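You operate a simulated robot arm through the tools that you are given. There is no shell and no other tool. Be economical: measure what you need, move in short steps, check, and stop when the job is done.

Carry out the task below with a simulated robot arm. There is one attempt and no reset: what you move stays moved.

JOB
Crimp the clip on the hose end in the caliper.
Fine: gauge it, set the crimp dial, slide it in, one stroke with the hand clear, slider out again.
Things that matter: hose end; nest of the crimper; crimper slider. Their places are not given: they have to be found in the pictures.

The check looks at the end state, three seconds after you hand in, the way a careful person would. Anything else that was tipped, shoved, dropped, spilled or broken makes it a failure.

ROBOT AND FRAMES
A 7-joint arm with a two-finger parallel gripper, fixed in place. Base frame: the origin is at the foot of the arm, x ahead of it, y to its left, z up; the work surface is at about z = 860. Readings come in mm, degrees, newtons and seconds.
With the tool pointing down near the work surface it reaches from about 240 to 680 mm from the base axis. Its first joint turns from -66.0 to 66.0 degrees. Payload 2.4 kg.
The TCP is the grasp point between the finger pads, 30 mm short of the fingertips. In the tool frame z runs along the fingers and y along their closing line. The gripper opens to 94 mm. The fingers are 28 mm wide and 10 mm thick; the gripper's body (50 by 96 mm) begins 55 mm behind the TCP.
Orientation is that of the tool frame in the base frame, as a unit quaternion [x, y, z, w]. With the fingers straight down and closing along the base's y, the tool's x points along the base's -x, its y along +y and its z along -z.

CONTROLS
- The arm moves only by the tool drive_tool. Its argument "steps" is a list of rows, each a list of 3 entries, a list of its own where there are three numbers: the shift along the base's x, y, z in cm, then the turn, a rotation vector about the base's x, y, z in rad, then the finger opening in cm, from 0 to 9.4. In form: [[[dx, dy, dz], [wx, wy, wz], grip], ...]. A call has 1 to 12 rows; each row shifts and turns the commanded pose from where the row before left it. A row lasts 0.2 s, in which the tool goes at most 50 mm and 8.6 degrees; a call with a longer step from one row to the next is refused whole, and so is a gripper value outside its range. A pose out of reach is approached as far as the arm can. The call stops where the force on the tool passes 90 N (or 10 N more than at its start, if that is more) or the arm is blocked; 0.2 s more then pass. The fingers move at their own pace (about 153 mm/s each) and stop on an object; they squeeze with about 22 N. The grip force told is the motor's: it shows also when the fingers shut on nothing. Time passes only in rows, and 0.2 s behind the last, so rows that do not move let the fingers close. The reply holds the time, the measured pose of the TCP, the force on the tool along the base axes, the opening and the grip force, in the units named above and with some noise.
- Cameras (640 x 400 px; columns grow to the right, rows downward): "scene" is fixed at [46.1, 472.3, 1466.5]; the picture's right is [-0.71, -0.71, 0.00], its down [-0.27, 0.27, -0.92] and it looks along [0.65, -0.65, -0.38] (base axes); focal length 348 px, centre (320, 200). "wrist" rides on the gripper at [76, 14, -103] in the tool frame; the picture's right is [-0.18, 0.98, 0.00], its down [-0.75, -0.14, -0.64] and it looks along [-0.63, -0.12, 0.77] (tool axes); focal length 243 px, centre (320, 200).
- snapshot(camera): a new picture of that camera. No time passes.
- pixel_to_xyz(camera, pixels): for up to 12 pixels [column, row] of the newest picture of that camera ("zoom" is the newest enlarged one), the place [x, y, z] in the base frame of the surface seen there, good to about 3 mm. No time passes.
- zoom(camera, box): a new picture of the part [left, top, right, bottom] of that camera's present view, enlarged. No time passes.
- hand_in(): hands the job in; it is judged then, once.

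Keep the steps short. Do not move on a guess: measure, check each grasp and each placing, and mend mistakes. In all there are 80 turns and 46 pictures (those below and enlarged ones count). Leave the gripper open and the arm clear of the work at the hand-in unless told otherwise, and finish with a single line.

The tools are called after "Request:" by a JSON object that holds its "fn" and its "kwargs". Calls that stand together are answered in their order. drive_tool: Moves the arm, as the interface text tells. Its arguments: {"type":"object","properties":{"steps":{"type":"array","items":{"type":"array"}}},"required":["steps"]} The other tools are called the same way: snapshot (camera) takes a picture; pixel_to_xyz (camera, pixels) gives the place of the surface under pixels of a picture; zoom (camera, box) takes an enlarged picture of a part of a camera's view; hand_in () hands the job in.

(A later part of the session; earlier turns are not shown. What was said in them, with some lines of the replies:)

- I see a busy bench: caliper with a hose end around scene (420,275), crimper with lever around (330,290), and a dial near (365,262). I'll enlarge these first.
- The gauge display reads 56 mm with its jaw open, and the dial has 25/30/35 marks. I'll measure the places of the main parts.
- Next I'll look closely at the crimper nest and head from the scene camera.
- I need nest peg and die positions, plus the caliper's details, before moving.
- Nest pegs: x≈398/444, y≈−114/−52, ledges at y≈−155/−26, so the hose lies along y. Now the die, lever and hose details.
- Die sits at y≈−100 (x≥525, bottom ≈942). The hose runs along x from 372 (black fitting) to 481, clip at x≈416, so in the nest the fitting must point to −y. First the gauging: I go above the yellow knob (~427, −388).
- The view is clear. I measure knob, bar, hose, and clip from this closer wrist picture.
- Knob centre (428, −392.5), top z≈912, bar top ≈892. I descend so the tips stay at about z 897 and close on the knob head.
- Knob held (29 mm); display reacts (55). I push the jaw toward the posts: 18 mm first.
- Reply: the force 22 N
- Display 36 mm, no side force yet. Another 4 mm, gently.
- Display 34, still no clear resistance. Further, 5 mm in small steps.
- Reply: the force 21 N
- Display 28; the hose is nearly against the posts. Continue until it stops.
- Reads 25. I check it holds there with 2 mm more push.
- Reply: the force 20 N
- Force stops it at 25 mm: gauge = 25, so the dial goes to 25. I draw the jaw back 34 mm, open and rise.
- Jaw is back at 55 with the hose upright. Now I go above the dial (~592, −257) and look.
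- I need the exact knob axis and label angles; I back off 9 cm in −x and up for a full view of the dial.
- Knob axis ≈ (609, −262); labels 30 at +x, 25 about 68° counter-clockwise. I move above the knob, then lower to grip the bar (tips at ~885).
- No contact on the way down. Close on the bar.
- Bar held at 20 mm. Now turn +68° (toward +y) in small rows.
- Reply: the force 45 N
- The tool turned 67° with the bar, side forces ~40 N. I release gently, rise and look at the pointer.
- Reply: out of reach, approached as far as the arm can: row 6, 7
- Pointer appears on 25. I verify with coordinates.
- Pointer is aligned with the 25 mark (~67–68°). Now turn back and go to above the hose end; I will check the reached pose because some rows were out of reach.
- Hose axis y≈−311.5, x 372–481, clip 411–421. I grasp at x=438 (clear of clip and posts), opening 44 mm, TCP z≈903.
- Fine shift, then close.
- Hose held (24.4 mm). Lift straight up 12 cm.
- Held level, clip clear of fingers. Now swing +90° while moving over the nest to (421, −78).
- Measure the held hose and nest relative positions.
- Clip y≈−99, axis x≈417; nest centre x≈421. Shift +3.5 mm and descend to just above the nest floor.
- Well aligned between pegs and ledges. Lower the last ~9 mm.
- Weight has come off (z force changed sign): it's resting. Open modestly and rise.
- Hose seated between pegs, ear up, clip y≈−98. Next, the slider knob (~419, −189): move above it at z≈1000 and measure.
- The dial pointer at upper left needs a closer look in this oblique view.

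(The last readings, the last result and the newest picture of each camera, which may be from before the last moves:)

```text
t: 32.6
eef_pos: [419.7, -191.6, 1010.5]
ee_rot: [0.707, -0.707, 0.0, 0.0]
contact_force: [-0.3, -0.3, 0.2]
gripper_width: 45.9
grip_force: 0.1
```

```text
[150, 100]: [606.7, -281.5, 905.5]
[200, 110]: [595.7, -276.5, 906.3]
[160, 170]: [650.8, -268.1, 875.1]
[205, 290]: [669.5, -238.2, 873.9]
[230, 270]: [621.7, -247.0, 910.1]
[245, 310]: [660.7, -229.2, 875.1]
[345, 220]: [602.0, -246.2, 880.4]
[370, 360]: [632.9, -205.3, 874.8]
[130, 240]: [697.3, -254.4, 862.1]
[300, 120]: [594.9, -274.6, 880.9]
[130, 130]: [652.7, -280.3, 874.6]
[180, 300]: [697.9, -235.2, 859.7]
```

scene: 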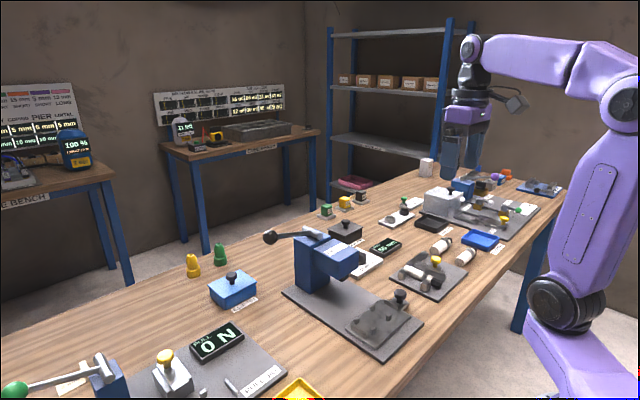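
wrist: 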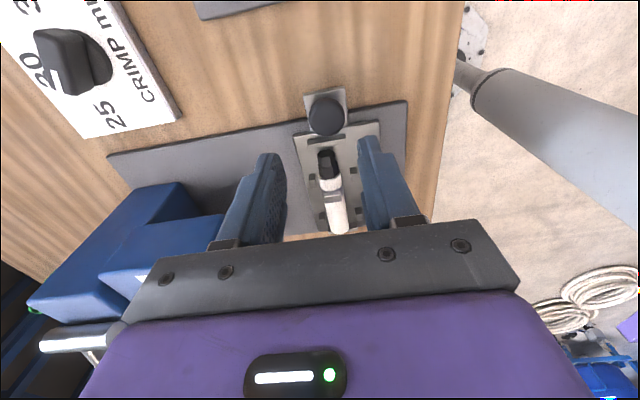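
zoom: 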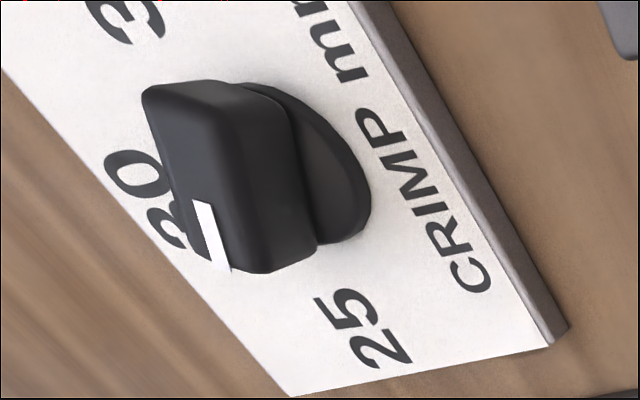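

Request:
{"fn": "pixel_to_xyz", "kwargs": {"camera": "zoom", "pixels": [[203, 208], [209, 225], [215, 245], [222, 265], [158, 105], [175, 150], [190, 190], [205, 95], [225, 150], [245, 210], [255, 240], [262, 258]]}}

```text
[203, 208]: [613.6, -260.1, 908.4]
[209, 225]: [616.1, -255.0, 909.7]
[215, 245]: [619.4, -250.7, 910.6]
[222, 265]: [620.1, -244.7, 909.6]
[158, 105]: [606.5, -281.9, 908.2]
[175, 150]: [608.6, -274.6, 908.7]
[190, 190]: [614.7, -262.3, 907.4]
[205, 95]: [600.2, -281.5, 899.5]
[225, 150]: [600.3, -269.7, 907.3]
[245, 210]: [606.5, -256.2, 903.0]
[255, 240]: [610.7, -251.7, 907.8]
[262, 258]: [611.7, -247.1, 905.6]
```

Pointer measures 67–71° — dial is at 25. Now the slider knob centre.

Request:
{"fn": "pixel_to_xyz", "kwargs": {"camera": "wrist", "pixels": [[326, 116], [311, 113], [341, 117], [326, 131], [326, 102]]}}

```text
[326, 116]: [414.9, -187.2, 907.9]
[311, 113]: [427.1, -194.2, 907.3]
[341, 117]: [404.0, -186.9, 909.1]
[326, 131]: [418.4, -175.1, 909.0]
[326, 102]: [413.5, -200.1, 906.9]
```

Knob centre ≈ (416.5, −188). Descend to z≈925 and close along x.

Request:
{"fn": "drive_tool", "kwargs": {"steps": [[[-0.3, 0.3, -3], [0, 0, 0], 4.6], [[0, 0, -3], [0, 0, 0], 4.6], [[0, 0, -2.5], [0, 0, 0], 4.6], [[0, 0, 0], [0, 0, 0], 2], [[0, 0, 0], [0, 0, 0], 2], [[0, 0, 0], [0, 0, 0], 2]]}}

```text
t: 34.0
eef_pos: [416.6, -186.0, 927.4]
ee_rot: [0.708, -0.706, 0.001, 0.0]
contact_force: [-0.3, 3.4, 12.5]
gripper_width: 31.1
grip_force: 44.7
```

Knob held (31 mm). Slide +x 9 cm at gentle pace.

Request:
{"fn": "drive_tool", "kwargs": {"steps": [[[0.5, 0, 0], [0, 0, 0], 2], [[1, 0, 0], [0, 0, 0], 2], [[1, 0, 0], [0, 0, 0], 2], [[1, 0, 0], [0, 0, 0], 2], [[1, 0, 0], [0, 0, 0], 2], [[1, 0, 0], [0, 0, 0], 2], [[1, 0, 0], [0, 0, 0], 2], [[1, 0, 0], [0, 0, 0], 2], [[1, 0, 0], [0, 0, 0], 2], [[0.5, 0, 0], [0, 0, 0], 2]]}}

Request:
{"fn": "zoom", "kwargs": {"camera": "scene", "box": [270, 200, 450, 350]}}

```text
t: 36.2
eef_pos: [510.3, -186.3, 927.9]
ee_rot: [-0.707, 0.707, -0.002, 0.002]
contact_force: [-0.2, -4.3, 19.1]
gripper_width: 31.1
grip_force: 44.9
```

```text
2.67 times, centred on (360, 275) of scene
```

zoom: 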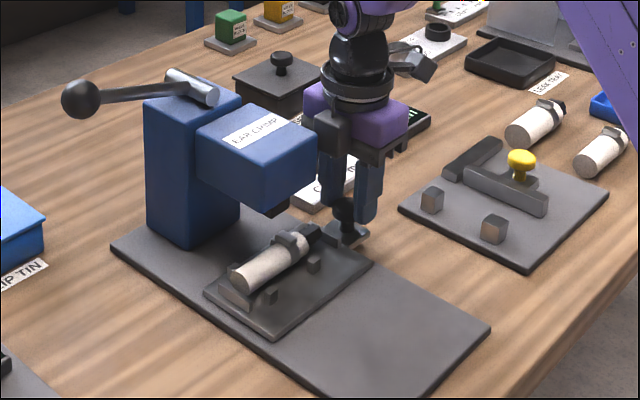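

Sliding well. Another 2.5 cm in small rows, watching force.

Request:
{"fn": "drive_tool", "kwargs": {"steps": [[[0.5, 0, 0], [0, 0, 0], 2], [[0.5, 0, 0], [0, 0, 0], 2], [[0.5, 0, 0], [0, 0, 0], 2], [[0.5, 0, 0], [0, 0, 0], 2], [[0.5, 0, 0], [0, 0, 0], 2], [[0, 0, 0], [0, 0, 0], 2]]}}

```text
t: 37.6
eef_pos: [533.2, -186.2, 928.0]
ee_rot: [0.708, -0.707, 0.001, 0.0]
contact_force: [0.2, 0.0, 16.8]
gripper_width: 30.9
grip_force: 45.1
```

Request:
{"fn": "drive_tool", "kwargs": {"steps": [[[0.4, 0, 0], [0, 0, 0], 2], [[0.4, 0, 0], [0, 0, 0], 2], [[0.4, 0, 0], [0, 0, 0], 2], [[0, 0, 0], [0, 0, 0], 2]]}}

Request:
{"fn": "zoom", "kwargs": {"camera": "scene", "box": [290, 230, 420, 330]}}

Request:
{"fn": "pixel_to_xyz", "kwargs": {"camera": "zoom", "pixels": [[248, 208], [265, 225], [240, 225], [230, 250], [170, 290], [190, 255], [300, 200]]}}

```text
t: 38.6
eef_pos: [536.8, -186.9, 926.7]
ee_rot: [-0.706, 0.708, 0.012, -0.007]
contact_force: [-44.7, 1.0, 26.6]
gripper_width: 31.0
grip_force: 45.5
```

```text
4.00 times, centred on (355, 280) of scene
```

zoom: 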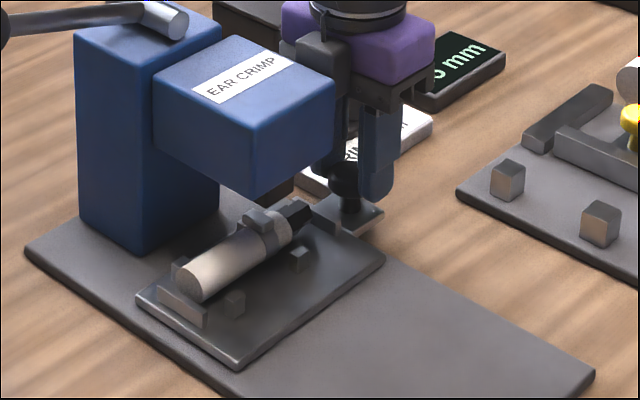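

```text
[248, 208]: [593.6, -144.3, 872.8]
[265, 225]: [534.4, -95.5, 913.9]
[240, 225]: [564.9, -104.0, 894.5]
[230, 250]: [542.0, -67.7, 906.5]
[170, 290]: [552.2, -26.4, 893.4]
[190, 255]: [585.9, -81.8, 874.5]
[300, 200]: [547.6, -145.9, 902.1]
```

The slider stopped hard at x≈538 (−45 N), ear at about (540, −97) under the die. I ease off, release, and rise clear away from the head.

Request:
{"fn": "drive_tool", "kwargs": {"steps": [[[-0.5, 0, 0], [0, 0, 0], 2], [[0, 0, 0], [0, 0, 0], 4.6], [[0, 0, 0], [0, 0, 0], 4.6], [[0, -0.5, 3], [0, 0, 0], 4.6], [[0, -1, 4], [0, 0, 0], 4.6], [[0, -1, 4], [0, 0, 0], 4.6], [[0, 0, 4], [0, 0, 0], 4.6], [[0, 0, 4], [0, 0, 0], 4.6]]}}

Request:
{"fn": "snapshot", "kwargs": {"camera": "scene"}}

Request:
{"fn": "pixel_to_xyz", "kwargs": {"camera": "scene", "pixels": [[270, 238], [278, 237], [300, 234], [315, 232], [309, 229], [357, 287], [375, 285], [318, 237]]}}

```text
t: 40.4
eef_pos: [541.4, -211.5, 1117.5]
ee_rot: [-0.707, 0.707, 0.0, 0.0]
contact_force: [-0.3, -0.2, 0.5]
gripper_width: 46.0
grip_force: 0.1
```

```text
7 pictures are left
```

scene: 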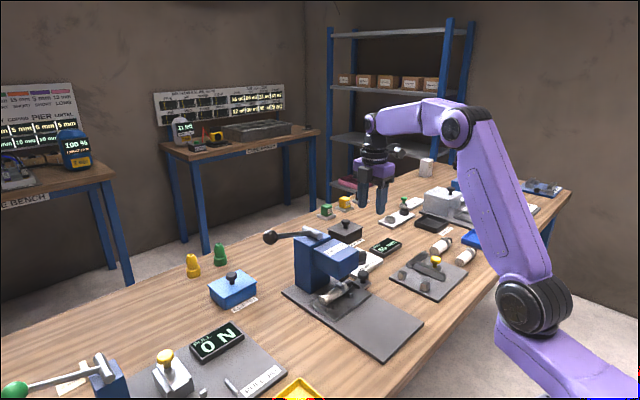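

```text
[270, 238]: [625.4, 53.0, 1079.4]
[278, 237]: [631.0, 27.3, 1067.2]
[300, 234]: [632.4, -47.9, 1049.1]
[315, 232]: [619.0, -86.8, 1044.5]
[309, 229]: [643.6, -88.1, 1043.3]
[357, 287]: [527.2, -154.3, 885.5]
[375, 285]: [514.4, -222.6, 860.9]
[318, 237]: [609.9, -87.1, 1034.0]
```

The slider is home under the die and the hand is clear. The lever: pivot along x near (y −88, z 1037), ball ≈ (636, 45, 1072). I'll hold the ball with fingers closing along x and the camera turned to +y so nothing hits the tower. Rise and turn in two halves.

Request:
{"fn": "drive_tool", "kwargs": {"steps": [[[0, 1, 1], [0, 0, -0.1428], 5], [[0, 1, 1], [0, 0, -0.1428], 5], [[0, 1, 1], [0, 0, -0.1428], 5], [[0, 1, 1], [0, 0, -0.1428], 5], [[0, 1, 1], [0, 0, -0.1428], 5], [[0, 1, 0], [0, 0, -0.1428], 5], [[0, 1.2, 0], [0, 0, -0.1428], 5], [[0, 1.2, 0], [0, 0, -0.1428], 5], [[0, 1.2, 0], [0, 0, -0.1428], 5], [[0, 1.2, 0], [0, 0, -0.1428], 5], [[0, 1.2, 0], [0, 0, -0.1428], 5]]}}

Request:
{"fn": "drive_tool", "kwargs": {"steps": [[[0, 1.3, 0], [0, 0, -0.1428], 5], [[0, 1.3, 0], [0, 0, -0.1428], 5], [[0, 1.3, 0], [0, 0, -0.1428], 5], [[0, 1.3, 0], [0, 0, -0.1428], 5], [[0.5, 1.3, 0], [0, 0, -0.1428], 5], [[0.5, 1.3, 0], [0, 0, -0.1428], 5], [[0.5, 1.3, 0], [0, 0, -0.1428], 5], [[0.5, 1.2, 0], [0, 0, -0.1428], 5], [[0.5, 1.2, 0], [0, 0, -0.1428], 5], [[0.5, 1.2, 0], [0, 0, -0.1428], 5], [[0.5, 1.2, 0], [0, 0, -0.1428], 5], [[0, 0, 0], [0, 0, 0], 5]]}}

```text
t: 42.8
eef_pos: [541.6, -90.4, 1169.2]
ee_rot: [0.0, 1.0, 0.0, 0.0]
contact_force: [-0.5, 0.0, 0.3]
gripper_width: 50.1
grip_force: 0.1
```

```text
t: 45.4
eef_pos: [573.7, 49.9, 1169.5]
ee_rot: [0.707, 0.707, 0.001, 0.0]
contact_force: [0.3, 0.5, -0.5]
gripper_width: 50.1
grip_force: 0.1
```

Orientation reached. A wrist picture to measure the ball.

Request:
{"fn": "snapshot", "kwargs": {"camera": "wrist"}}

```text
6 pictures are left
```

wrist: 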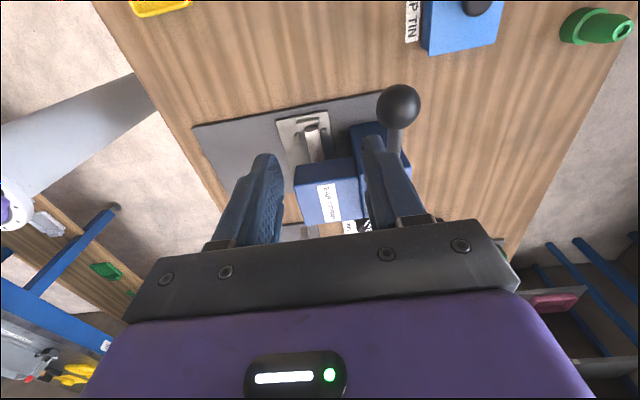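

Request:
{"fn": "pixel_to_xyz", "kwargs": {"camera": "wrist", "pixels": [[398, 106], [380, 106], [417, 106], [398, 90], [398, 124], [395, 140]]}}

```text
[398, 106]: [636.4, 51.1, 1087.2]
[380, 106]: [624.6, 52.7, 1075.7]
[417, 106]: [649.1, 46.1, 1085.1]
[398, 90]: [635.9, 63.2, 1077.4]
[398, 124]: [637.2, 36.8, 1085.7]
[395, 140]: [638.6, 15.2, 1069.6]
```

Ball centre ≈ (637, 48, 1072), radius ~17. Go over it, descend to TCP z≈1082 and close lightly around it.

Request:
{"fn": "drive_tool", "kwargs": {"steps": [[[3.2, -0.1, 0], [0, 0, 0], 5.4], [[3.1, -0.1, 0], [0, 0, 0], 5.4], [[0, 0, -3], [0, 0, 0], 5.4], [[0, 0, -3], [0, 0, 0], 5.4], [[0, 0, -2.75], [0, 0, 0], 5.4], [[0, 0, 0], [0, 0, 0], 5.4]]}}

```text
t: 46.8
eef_pos: [636.0, 44.2, 1081.2]
ee_rot: [0.706, 0.708, -0.001, -0.001]
contact_force: [-0.1, 0.2, 0.0]
gripper_width: 53.9
grip_force: 0.1
```

Free of contact. Shift 3 mm in y and close on the ball.

Request:
{"fn": "drive_tool", "kwargs": {"steps": [[[0.1, 0.3, 0], [0, 0, 0], 4.5], [[0, 0, 0], [0, 0, 0], 2.5], [[0, 0, 0], [0, 0, 0], 2.5], [[0, 0, 0], [0, 0, 0], 2.5]]}}

```text
t: 47.8
eef_pos: [638.1, 47.3, 1082.1]
ee_rot: [0.706, 0.708, 0.0, 0.001]
contact_force: [11.3, -1.9, -3.5]
gripper_width: 35.2
grip_force: 44.5
```

Ball held at 35 mm. Now start the stroke along the arc, to about −15° first.

Request:
{"fn": "drive_tool", "kwargs": {"steps": [[[0, 0.2, -1.1], [0, 0, 0], 2.5], [[0, 0.2, -1.15], [0, 0, 0], 2.5], [[0, 0, -1.22], [0, 0, 0], 2.5], [[0, 0, -1.22], [0, 0, 0], 2.5], [[0, -0.2, -1.2], [0, 0, 0], 2.5], [[0, -0.23, -1.2], [0, 0, 0], 2.5]]}}

```text
t: 49.2
eef_pos: [639.1, 50.5, 1010.9]
ee_rot: [0.706, 0.709, 0.0, 0.001]
contact_force: [-10.1, 7.1, 16.4]
gripper_width: 35.5
grip_force: 45.2
```

Low forces; continue to about −35°.

Request:
{"fn": "drive_tool", "kwargs": {"steps": [[[0, -0.35, -1.18], [0, 0, 0], 2.5], [[0, -0.4, -1.15], [0, 0, 0], 2.5], [[0, -0.55, -1.08], [0, 0, 0], 2.5], [[0, -0.65, -1.03], [0, 0, 0], 2.5]]}}

```text
t: 50.2
eef_pos: [639.2, 42.6, 972.9]
ee_rot: [0.699, 0.715, 0.006, 0.003]
contact_force: [-29.3, 36.1, 64.3]
gripper_width: 38.8
grip_force: 45.5
```

Forces rose (64 N up). I look before going further.

Request:
{"fn": "zoom", "kwargs": {"camera": "scene", "box": [230, 200, 390, 320]}}

Request:
{"fn": "pixel_to_xyz", "kwargs": {"camera": "zoom", "pixels": [[215, 130], [235, 120], [260, 150], [300, 125], [320, 120], [430, 305], [445, 290], [420, 330]]}}

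```text
3.33 times, centred on (310, 260) of scene
```

zoom: 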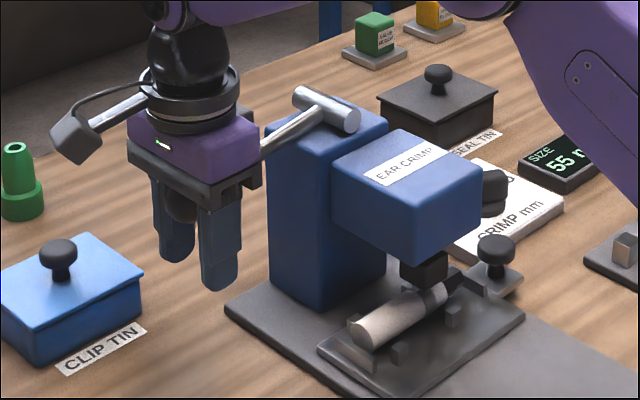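

```text
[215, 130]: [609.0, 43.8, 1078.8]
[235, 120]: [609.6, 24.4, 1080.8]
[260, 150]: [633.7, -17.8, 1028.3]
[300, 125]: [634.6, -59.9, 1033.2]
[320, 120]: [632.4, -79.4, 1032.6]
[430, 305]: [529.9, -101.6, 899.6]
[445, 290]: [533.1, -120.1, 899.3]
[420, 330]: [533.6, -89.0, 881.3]
```

The die is down at the clip and the ball has slid up in the fingers (lever now ≈ −20°). I correct the side offset and keep pressing down along the arc in small steps.

Request:
{"fn": "drive_tool", "kwargs": {"steps": [[[0, 1.2, 0], [0, 0, 0], 2.5], [[0, -0.1, -0.4], [0, 0, 0], 2.5], [[0, -0.15, -0.4], [0, 0, 0], 2.5], [[0, -0.15, -0.4], [0, 0, 0], 2.5], [[0, 0, 0], [0, 0, 0], 2.5]]}}

```text
t: 50.8
eef_pos: [638.1, 41.8, 973.6]
ee_rot: [0.705, 0.709, 0.003, 0.003]
contact_force: [-28.6, -0.3, 28.0]
gripper_width: 38.8
grip_force: 44.9
stopped in row 3: the force on the tool passed its limit (the readings are from after the stop); the commanded pose is now the measured one
```

Force limit reached. I use the last enlarged picture to measure die and ball heights.

Request:
{"fn": "pixel_to_xyz", "kwargs": {"camera": "zoom", "pixels": [[418, 268], [425, 278], [440, 270], [430, 262], [180, 208], [175, 198], [183, 218], [435, 292], [455, 280], [270, 148], [290, 133], [440, 300]]}}

```text
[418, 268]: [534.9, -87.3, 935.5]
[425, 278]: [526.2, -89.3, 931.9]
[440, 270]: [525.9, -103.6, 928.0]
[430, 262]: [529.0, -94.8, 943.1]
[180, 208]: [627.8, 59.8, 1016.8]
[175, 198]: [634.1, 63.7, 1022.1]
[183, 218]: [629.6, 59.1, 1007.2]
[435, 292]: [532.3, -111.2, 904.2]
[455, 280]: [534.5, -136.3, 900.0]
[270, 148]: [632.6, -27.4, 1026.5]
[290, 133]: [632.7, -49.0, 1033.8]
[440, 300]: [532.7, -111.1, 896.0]
```

Die dropped ~14 mm, and the lever resists firmly at about −14°. I look closely at the die and clip to see if the stroke is complete.

Request:
{"fn": "zoom", "kwargs": {"camera": "scene", "box": [315, 250, 365, 295]}}

Request:
{"fn": "pixel_to_xyz", "kwargs": {"camera": "zoom", "pixels": [[250, 150], [270, 170], [290, 190], [310, 170], [270, 210], [250, 220], [290, 220], [320, 200], [330, 230], [240, 190]]}}

```text
8.89 times, centred on (340, 272) of scene
```

zoom: 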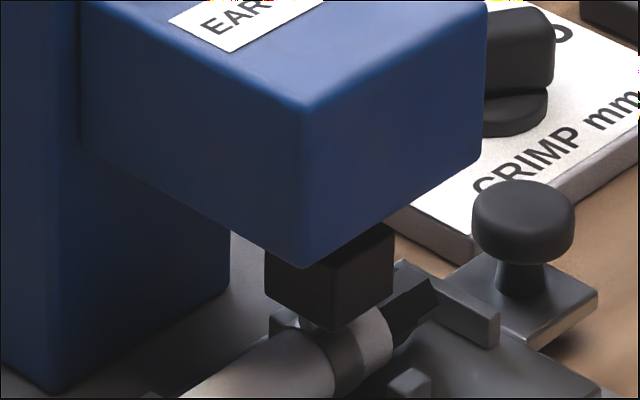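

```text
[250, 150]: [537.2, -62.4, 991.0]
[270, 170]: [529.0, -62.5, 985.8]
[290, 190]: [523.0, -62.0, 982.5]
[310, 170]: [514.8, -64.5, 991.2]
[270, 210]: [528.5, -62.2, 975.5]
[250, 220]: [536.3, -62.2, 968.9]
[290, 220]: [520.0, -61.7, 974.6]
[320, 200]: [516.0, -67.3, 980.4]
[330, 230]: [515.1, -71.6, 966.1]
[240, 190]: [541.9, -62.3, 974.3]
```

Request:
{"fn": "pixel_to_xyz", "kwargs": {"camera": "zoom", "pixels": [[330, 322], [300, 310], [370, 300], [335, 270], [345, 345], [352, 360], [300, 345], [375, 335], [320, 340], [340, 335]]}}

```text
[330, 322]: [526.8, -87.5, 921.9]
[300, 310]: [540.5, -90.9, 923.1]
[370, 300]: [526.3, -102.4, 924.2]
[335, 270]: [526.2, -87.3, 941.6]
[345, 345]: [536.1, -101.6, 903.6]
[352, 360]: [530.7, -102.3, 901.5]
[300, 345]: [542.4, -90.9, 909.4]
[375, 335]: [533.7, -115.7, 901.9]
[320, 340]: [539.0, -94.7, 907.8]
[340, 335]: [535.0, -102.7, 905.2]
```

Die is ~921, ear was ~914: not conclusively finished. I open the fingers a bit so only the palm presses the ball (no side clamp), then press on in 2 mm steps.

Request:
{"fn": "drive_tool", "kwargs": {"steps": [[[0, 0, 0], [0, 0, 0], 4.6], [[0, 0, -0.2], [0, 0, 0], 4.6], [[0, 0, -0.2], [0, 0, 0], 4.6], [[0, 0, -0.2], [0, 0, 0], 4.6], [[0, 0, 0], [0, 0, 0], 4.6]]}}

```text
t: 52.0
eef_pos: [642.5, 42.3, 973.8]
ee_rot: [0.705, 0.709, 0.012, 0.009]
contact_force: [-10.9, 1.2, 55.0]
gripper_width: 46.9
grip_force: 0.7
```

Firm at 55 N. Press a bit more, staying under the 90 N limit.

Request:
{"fn": "drive_tool", "kwargs": {"steps": [[[-0.3, 0, -0.1], [0, 0, 0], 4.6], [[0, 0, -0.1], [0, 0, 0], 4.6], [[0, 0, -0.1], [0, 0, 0], 4.6], [[0, 0, 0], [0, 0, 0], 4.6]]}}

```text
t: 53.0
eef_pos: [642.9, 42.4, 973.2]
ee_rot: [0.706, 0.708, 0.015, 0.013]
contact_force: [9.1, -0.7, 62.3]
gripper_width: 46.1
grip_force: 0.1
```

No motion between 55 and 90 N: this is the lever's bottom stop. I now ease off, take the ball in the fingers, and bring the lever back up along the arc.

Request:
{"fn": "drive_tool", "kwargs": {"steps": [[[-0.3, 0, 0.8], [0, 0, 0], 4.6], [[-0.1, 0, 0.2], [0, 0, 0], 2.5], [[0, 0, 0], [0, 0, 0], 2.5], [[0, 0.1, 1], [0, 0, 0], 2.5], [[0, 0.2, 1.2], [0, 0, 0], 2.5], [[0, 0.1, 1.2], [0, 0, 0], 2.5], [[0, 0, 1.2], [0, 0, 0], 2.5], [[0, -0.1, 1.2], [0, 0, 0], 2.5], [[0, -0.2, 0.8], [0, 0, 0], 2.5], [[0, 0, 0], [0, 0, 0], 2.5]]}}

```text
t: 55.2
eef_pos: [636.6, 43.9, 1037.3]
ee_rot: [0.705, 0.709, 0.005, 0.005]
contact_force: [31.5, 4.5, -12.0]
gripper_width: 42.3
grip_force: 15.2
```

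Request:
{"fn": "zoom", "kwargs": {"camera": "scene", "box": [230, 200, 390, 320]}}

Request:
{"fn": "pixel_to_xyz", "kwargs": {"camera": "zoom", "pixels": [[130, 130], [180, 130], [270, 115], [290, 115], [420, 245], [425, 290], [415, 285], [400, 280], [430, 280], [410, 300]]}}

```text
3.33 times, centred on (310, 260) of scene
```

zoom: 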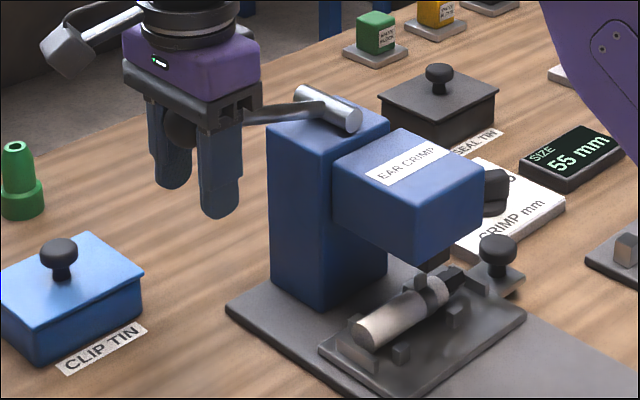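

```text
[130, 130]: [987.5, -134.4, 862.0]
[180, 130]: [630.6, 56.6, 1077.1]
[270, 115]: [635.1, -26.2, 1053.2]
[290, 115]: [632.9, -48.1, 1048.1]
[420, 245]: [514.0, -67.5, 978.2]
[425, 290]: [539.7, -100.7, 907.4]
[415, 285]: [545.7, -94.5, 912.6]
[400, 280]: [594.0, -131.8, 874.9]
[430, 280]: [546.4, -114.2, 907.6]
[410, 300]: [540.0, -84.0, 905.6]
```

Lever and die are up again. A close look at the clip ear to confirm crimping.

Request:
{"fn": "zoom", "kwargs": {"camera": "scene", "box": [325, 265, 385, 310]}}

Request:
{"fn": "pixel_to_xyz", "kwargs": {"camera": "zoom", "pixels": [[325, 170], [310, 190], [330, 195], [320, 215], [345, 180], [300, 180], [350, 215], [270, 250], [240, 270]]}}

```text
8.89 times, centred on (355, 288) of scene
```

zoom: 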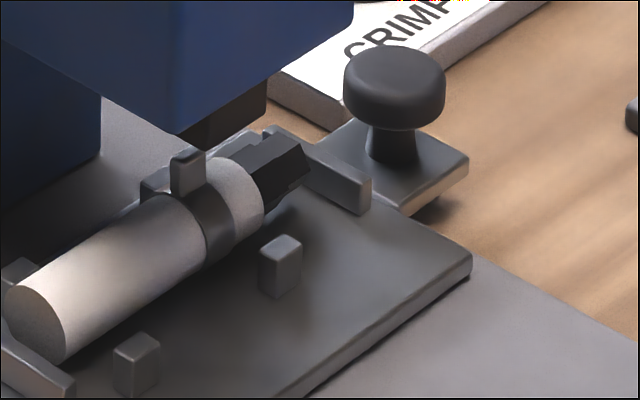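

```text
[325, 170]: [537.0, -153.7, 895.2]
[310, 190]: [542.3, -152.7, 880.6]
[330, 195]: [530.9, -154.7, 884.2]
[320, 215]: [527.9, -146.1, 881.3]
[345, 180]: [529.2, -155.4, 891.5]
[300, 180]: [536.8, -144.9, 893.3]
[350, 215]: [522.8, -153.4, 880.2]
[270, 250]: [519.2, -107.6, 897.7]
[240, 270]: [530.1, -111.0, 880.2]
```

The ear is now pinched narrow: crimped in one stroke. Release the ball and rise straight up.

Request:
{"fn": "drive_tool", "kwargs": {"steps": [[[0, 0, 0], [0, 0, 0], 5.4], [[0, 0, 0], [0, 0, 0], 5.4], [[0.1, 0, 2], [0, 0, 0], 5.4], [[0, 0, 3], [0, 0, 0], 5.4], [[0, 0, 4], [0, 0, 0], 5.4], [[0, 0, 4], [0, 0, 0], 5.4], [[0, 0, 0], [0, 0, 0], 5.4]]}}

```text
t: 56.8
eef_pos: [635.7, 44.1, 1168.5]
ee_rot: [0.705, 0.709, 0.005, 0.003]
contact_force: [-0.8, 0.3, -0.5]
gripper_width: 54.0
grip_force: 0.0
```

Free. Now reverse: move back in −x, turn +180°, toward above the slider knob (537, −188).

Request:
{"fn": "drive_tool", "kwargs": {"steps": [[[-3, 0, 0], [0, 0, 0], 5], [[-2, -0.6, 0], [0, 0, 0.1428], 5], [[-1, -1.1, 0], [0, 0, 0.1428], 5], [[-1, -1.1, 0], [0, 0, 0.1428], 5], [[-1, -1.1, 0], [0, 0, 0.1428], 5], [[-1, -1.1, 0], [0, 0, 0.1428], 5], [[-0.8, -1.1, 0], [0, 0, 0.1428], 5], [[0, -1.1, 0], [0, 0, 0.1428], 5], [[0, -1.1, 0], [0, 0, 0.1428], 5], [[0, -1.1, 0], [0, 0, 0.1428], 5], [[0, -1.1, 0], [0, 0, 0.1428], 5], [[0, -1.1, 0], [0, 0, 0.1428], 5]]}}

Request:
{"fn": "drive_tool", "kwargs": {"steps": [[[0, -1.1, 0], [0, 0, 0.1428], 5], [[0, -1.1, 0], [0, 0, 0.1428], 5], [[0, -1.1, 0], [0, 0, 0.1428], 5], [[0, -1.1, 0], [0, 0, 0.1428], 5], [[0, -1.1, 0], [0, 0, 0.1428], 5], [[0, -1.1, 0], [0, 0, 0.1428], 5], [[0, -1.1, 0], [0, 0, 0.1428], 5], [[0, -1.1, 0], [0, 0, 0.1428], 5], [[0, -1.1, 0], [0, 0, 0.1428], 5], [[0, -1, 0], [0, 0, 0.1428], 5], [[0, -0.8, 0], [0, 0, 0.1428], 5], [[0, 0, 0], [0, 0, 0], 5]]}}

```text
t: 59.4
eef_pos: [535.8, -72.9, 1166.9]
ee_rot: [-0.004, 1.0, 0.005, 0.0]
contact_force: [0.0, -0.1, 0.0]
gripper_width: 50.0
grip_force: 0.1
```

```text
t: 62.0
eef_pos: [535.8, -190.1, 1168.0]
ee_rot: [0.709, -0.705, -0.005, 0.004]
contact_force: [0.3, 0.2, -0.1]
gripper_width: 50.0
grip_force: 0.1
```

Request:
{"fn": "pixel_to_xyz", "kwargs": {"camera": "zoom", "pixels": [[395, 72], [360, 80], [430, 78], [395, 95], [395, 55]]}}

```text
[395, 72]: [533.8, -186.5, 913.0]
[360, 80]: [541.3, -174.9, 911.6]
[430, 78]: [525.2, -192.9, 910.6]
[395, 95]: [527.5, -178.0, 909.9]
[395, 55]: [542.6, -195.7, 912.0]
```

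Knob centre ≈ (535, −187). Descend to z≈926 and grip.

Request:
{"fn": "drive_tool", "kwargs": {"steps": [[[0, 0, -4.5], [0, 0, 0], 4.8], [[0, 0, -4.5], [0, 0, 0], 4.8], [[0, 0, -4.5], [0, 0, 0], 4.8], [[0, 0, -4.5], [0, 0, 0], 4.8], [[0, 0.2, -3.5], [0, 0, 0], 4.8], [[0, 0, -2.5], [0, 0, 0], 4.8], [[0, 0, 0], [0, 0, 0], 4.8], [[0, 0, 0], [0, 0, 0], 2], [[0, 0, 0], [0, 0, 0], 2], [[0, 0, 0], [0, 0, 0], 2]]}}

```text
t: 64.2
eef_pos: [536.0, -186.6, 925.7]
ee_rot: [0.708, -0.706, -0.008, 0.006]
contact_force: [-18.3, 0.9, 1.2]
gripper_width: 31.0
grip_force: 44.7
```

Knob held (31 mm). Pull the slider out −x, 12 cm to its start.

Request:
{"fn": "drive_tool", "kwargs": {"steps": [[[-0.5, 0, 0], [0, 0, 0], 2], [[-1, 0, 0], [0, 0, 0], 2], [[-1.1, 0, 0], [0, 0, 0], 2], [[-1.1, 0, 0], [0, 0, 0], 2], [[-1.1, 0, 0], [0, 0, 0], 2], [[-1.1, 0, 0], [0, 0, 0], 2], [[-1.1, 0, 0], [0, 0, 0], 2], [[-1.1, 0, 0], [0, 0, 0], 2], [[-1.1, 0, 0], [0, 0, 0], 2], [[-1, 0, 0], [0, 0, 0], 2], [[-0.8, 0, 0], [0, 0, 0], 2], [[0, 0, 0], [0, 0, 0], 2]]}}

```text
t: 66.8
eef_pos: [426.0, -187.1, 929.1]
ee_rot: [0.709, -0.706, -0.005, 0.005]
contact_force: [-0.1, 8.3, -29.6]
gripper_width: 31.1
grip_force: 45.1
```

About 9 mm more to the outer position.

Request:
{"fn": "drive_tool", "kwargs": {"steps": [[[-0.3, 0, 0], [0, 0, 0], 2], [[-0.3, 0, 0], [0, 0, 0], 2], [[-0.3, 0, 0], [0, 0, 0], 2], [[-0.1, 0, 0], [0, 0, 0], 2], [[0, 0, 0], [0, 0, 0], 2]]}}

```text
t: 68.0
eef_pos: [418.4, -187.5, 928.1]
ee_rot: [0.71, -0.704, -0.005, 0.004]
contact_force: [1.0, 17.2, -6.3]
gripper_width: 31.3
grip_force: 44.5
```

Request:
{"fn": "drive_tool", "kwargs": {"steps": [[[-0.2, 0, 0], [0, 0, 0], 2], [[-0.2, 0, 0], [0, 0, 0], 2], [[0, 0, 0], [0, 0, 0], 2]]}}

```text
t: 68.8
eef_pos: [414.3, -188.2, 927.7]
ee_rot: [0.71, -0.704, -0.001, 0.002]
contact_force: [16.9, 22.5, -3.0]
gripper_width: 31.1
grip_force: 45.2
```

The outer stop is felt (+17 N). Ease, release, rise and park clear; then a final look.

Request:
{"fn": "drive_tool", "kwargs": {"steps": [[[0.2, 0, 0], [0, 0, 0], 2], [[0, 0, 0], [0, 0, 0], 4.8], [[0, 0, 0], [0, 0, 0], 4.8], [[0, 0, 3], [0, 0, 0], 4.8], [[0, 0, 4], [0, 0, 0], 6], [[0, 0, 4.5], [0, 0, 0], 8], [[0, 0, 4.5], [0, 0, 0], 9.4], [[-2, -1, 4], [0, 0, 0], 9.4], [[-2, -1, 4], [0, 0, 0], 9.4], [[-2, -1, 4], [0, 0, 0], 9.4], [[0, 0, 0], [0, 0, 0], 9.4]]}}

Request:
{"fn": "snapshot", "kwargs": {"camera": "scene"}}

Request:
{"fn": "pixel_to_xyz", "kwargs": {"camera": "scene", "pixels": [[398, 291], [270, 238], [384, 308], [434, 258]]}}

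```text
t: 71.2
eef_pos: [354.4, -220.2, 1206.4]
ee_rot: [0.709, -0.706, -0.005, 0.004]
contact_force: [0.4, 0.1, -0.7]
gripper_width: 94.3
grip_force: 0.1
```

```text
1 pictures are left
```

scene: 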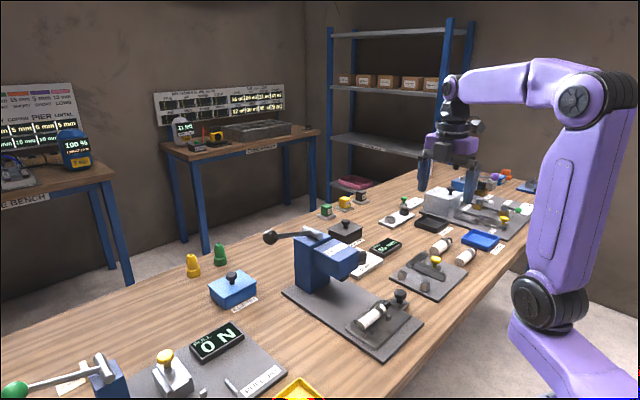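

```text
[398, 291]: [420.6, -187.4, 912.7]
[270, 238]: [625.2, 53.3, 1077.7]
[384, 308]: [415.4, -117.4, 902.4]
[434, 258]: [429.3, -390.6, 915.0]
```

The slider is back out with the crimped hose end in the nest. The lever is up, everything else is in place, and the gripper is open and clear, so I'm handing in.

Request:
{"fn": "hand_in", "kwargs": {}}

```text
The job is handed in.
```

The hose end gauged 25 mm, so I set the dial to 25, crimped the clip in one stroke with the hand clear, and drew the slider back out; the hose end is still in the nest.
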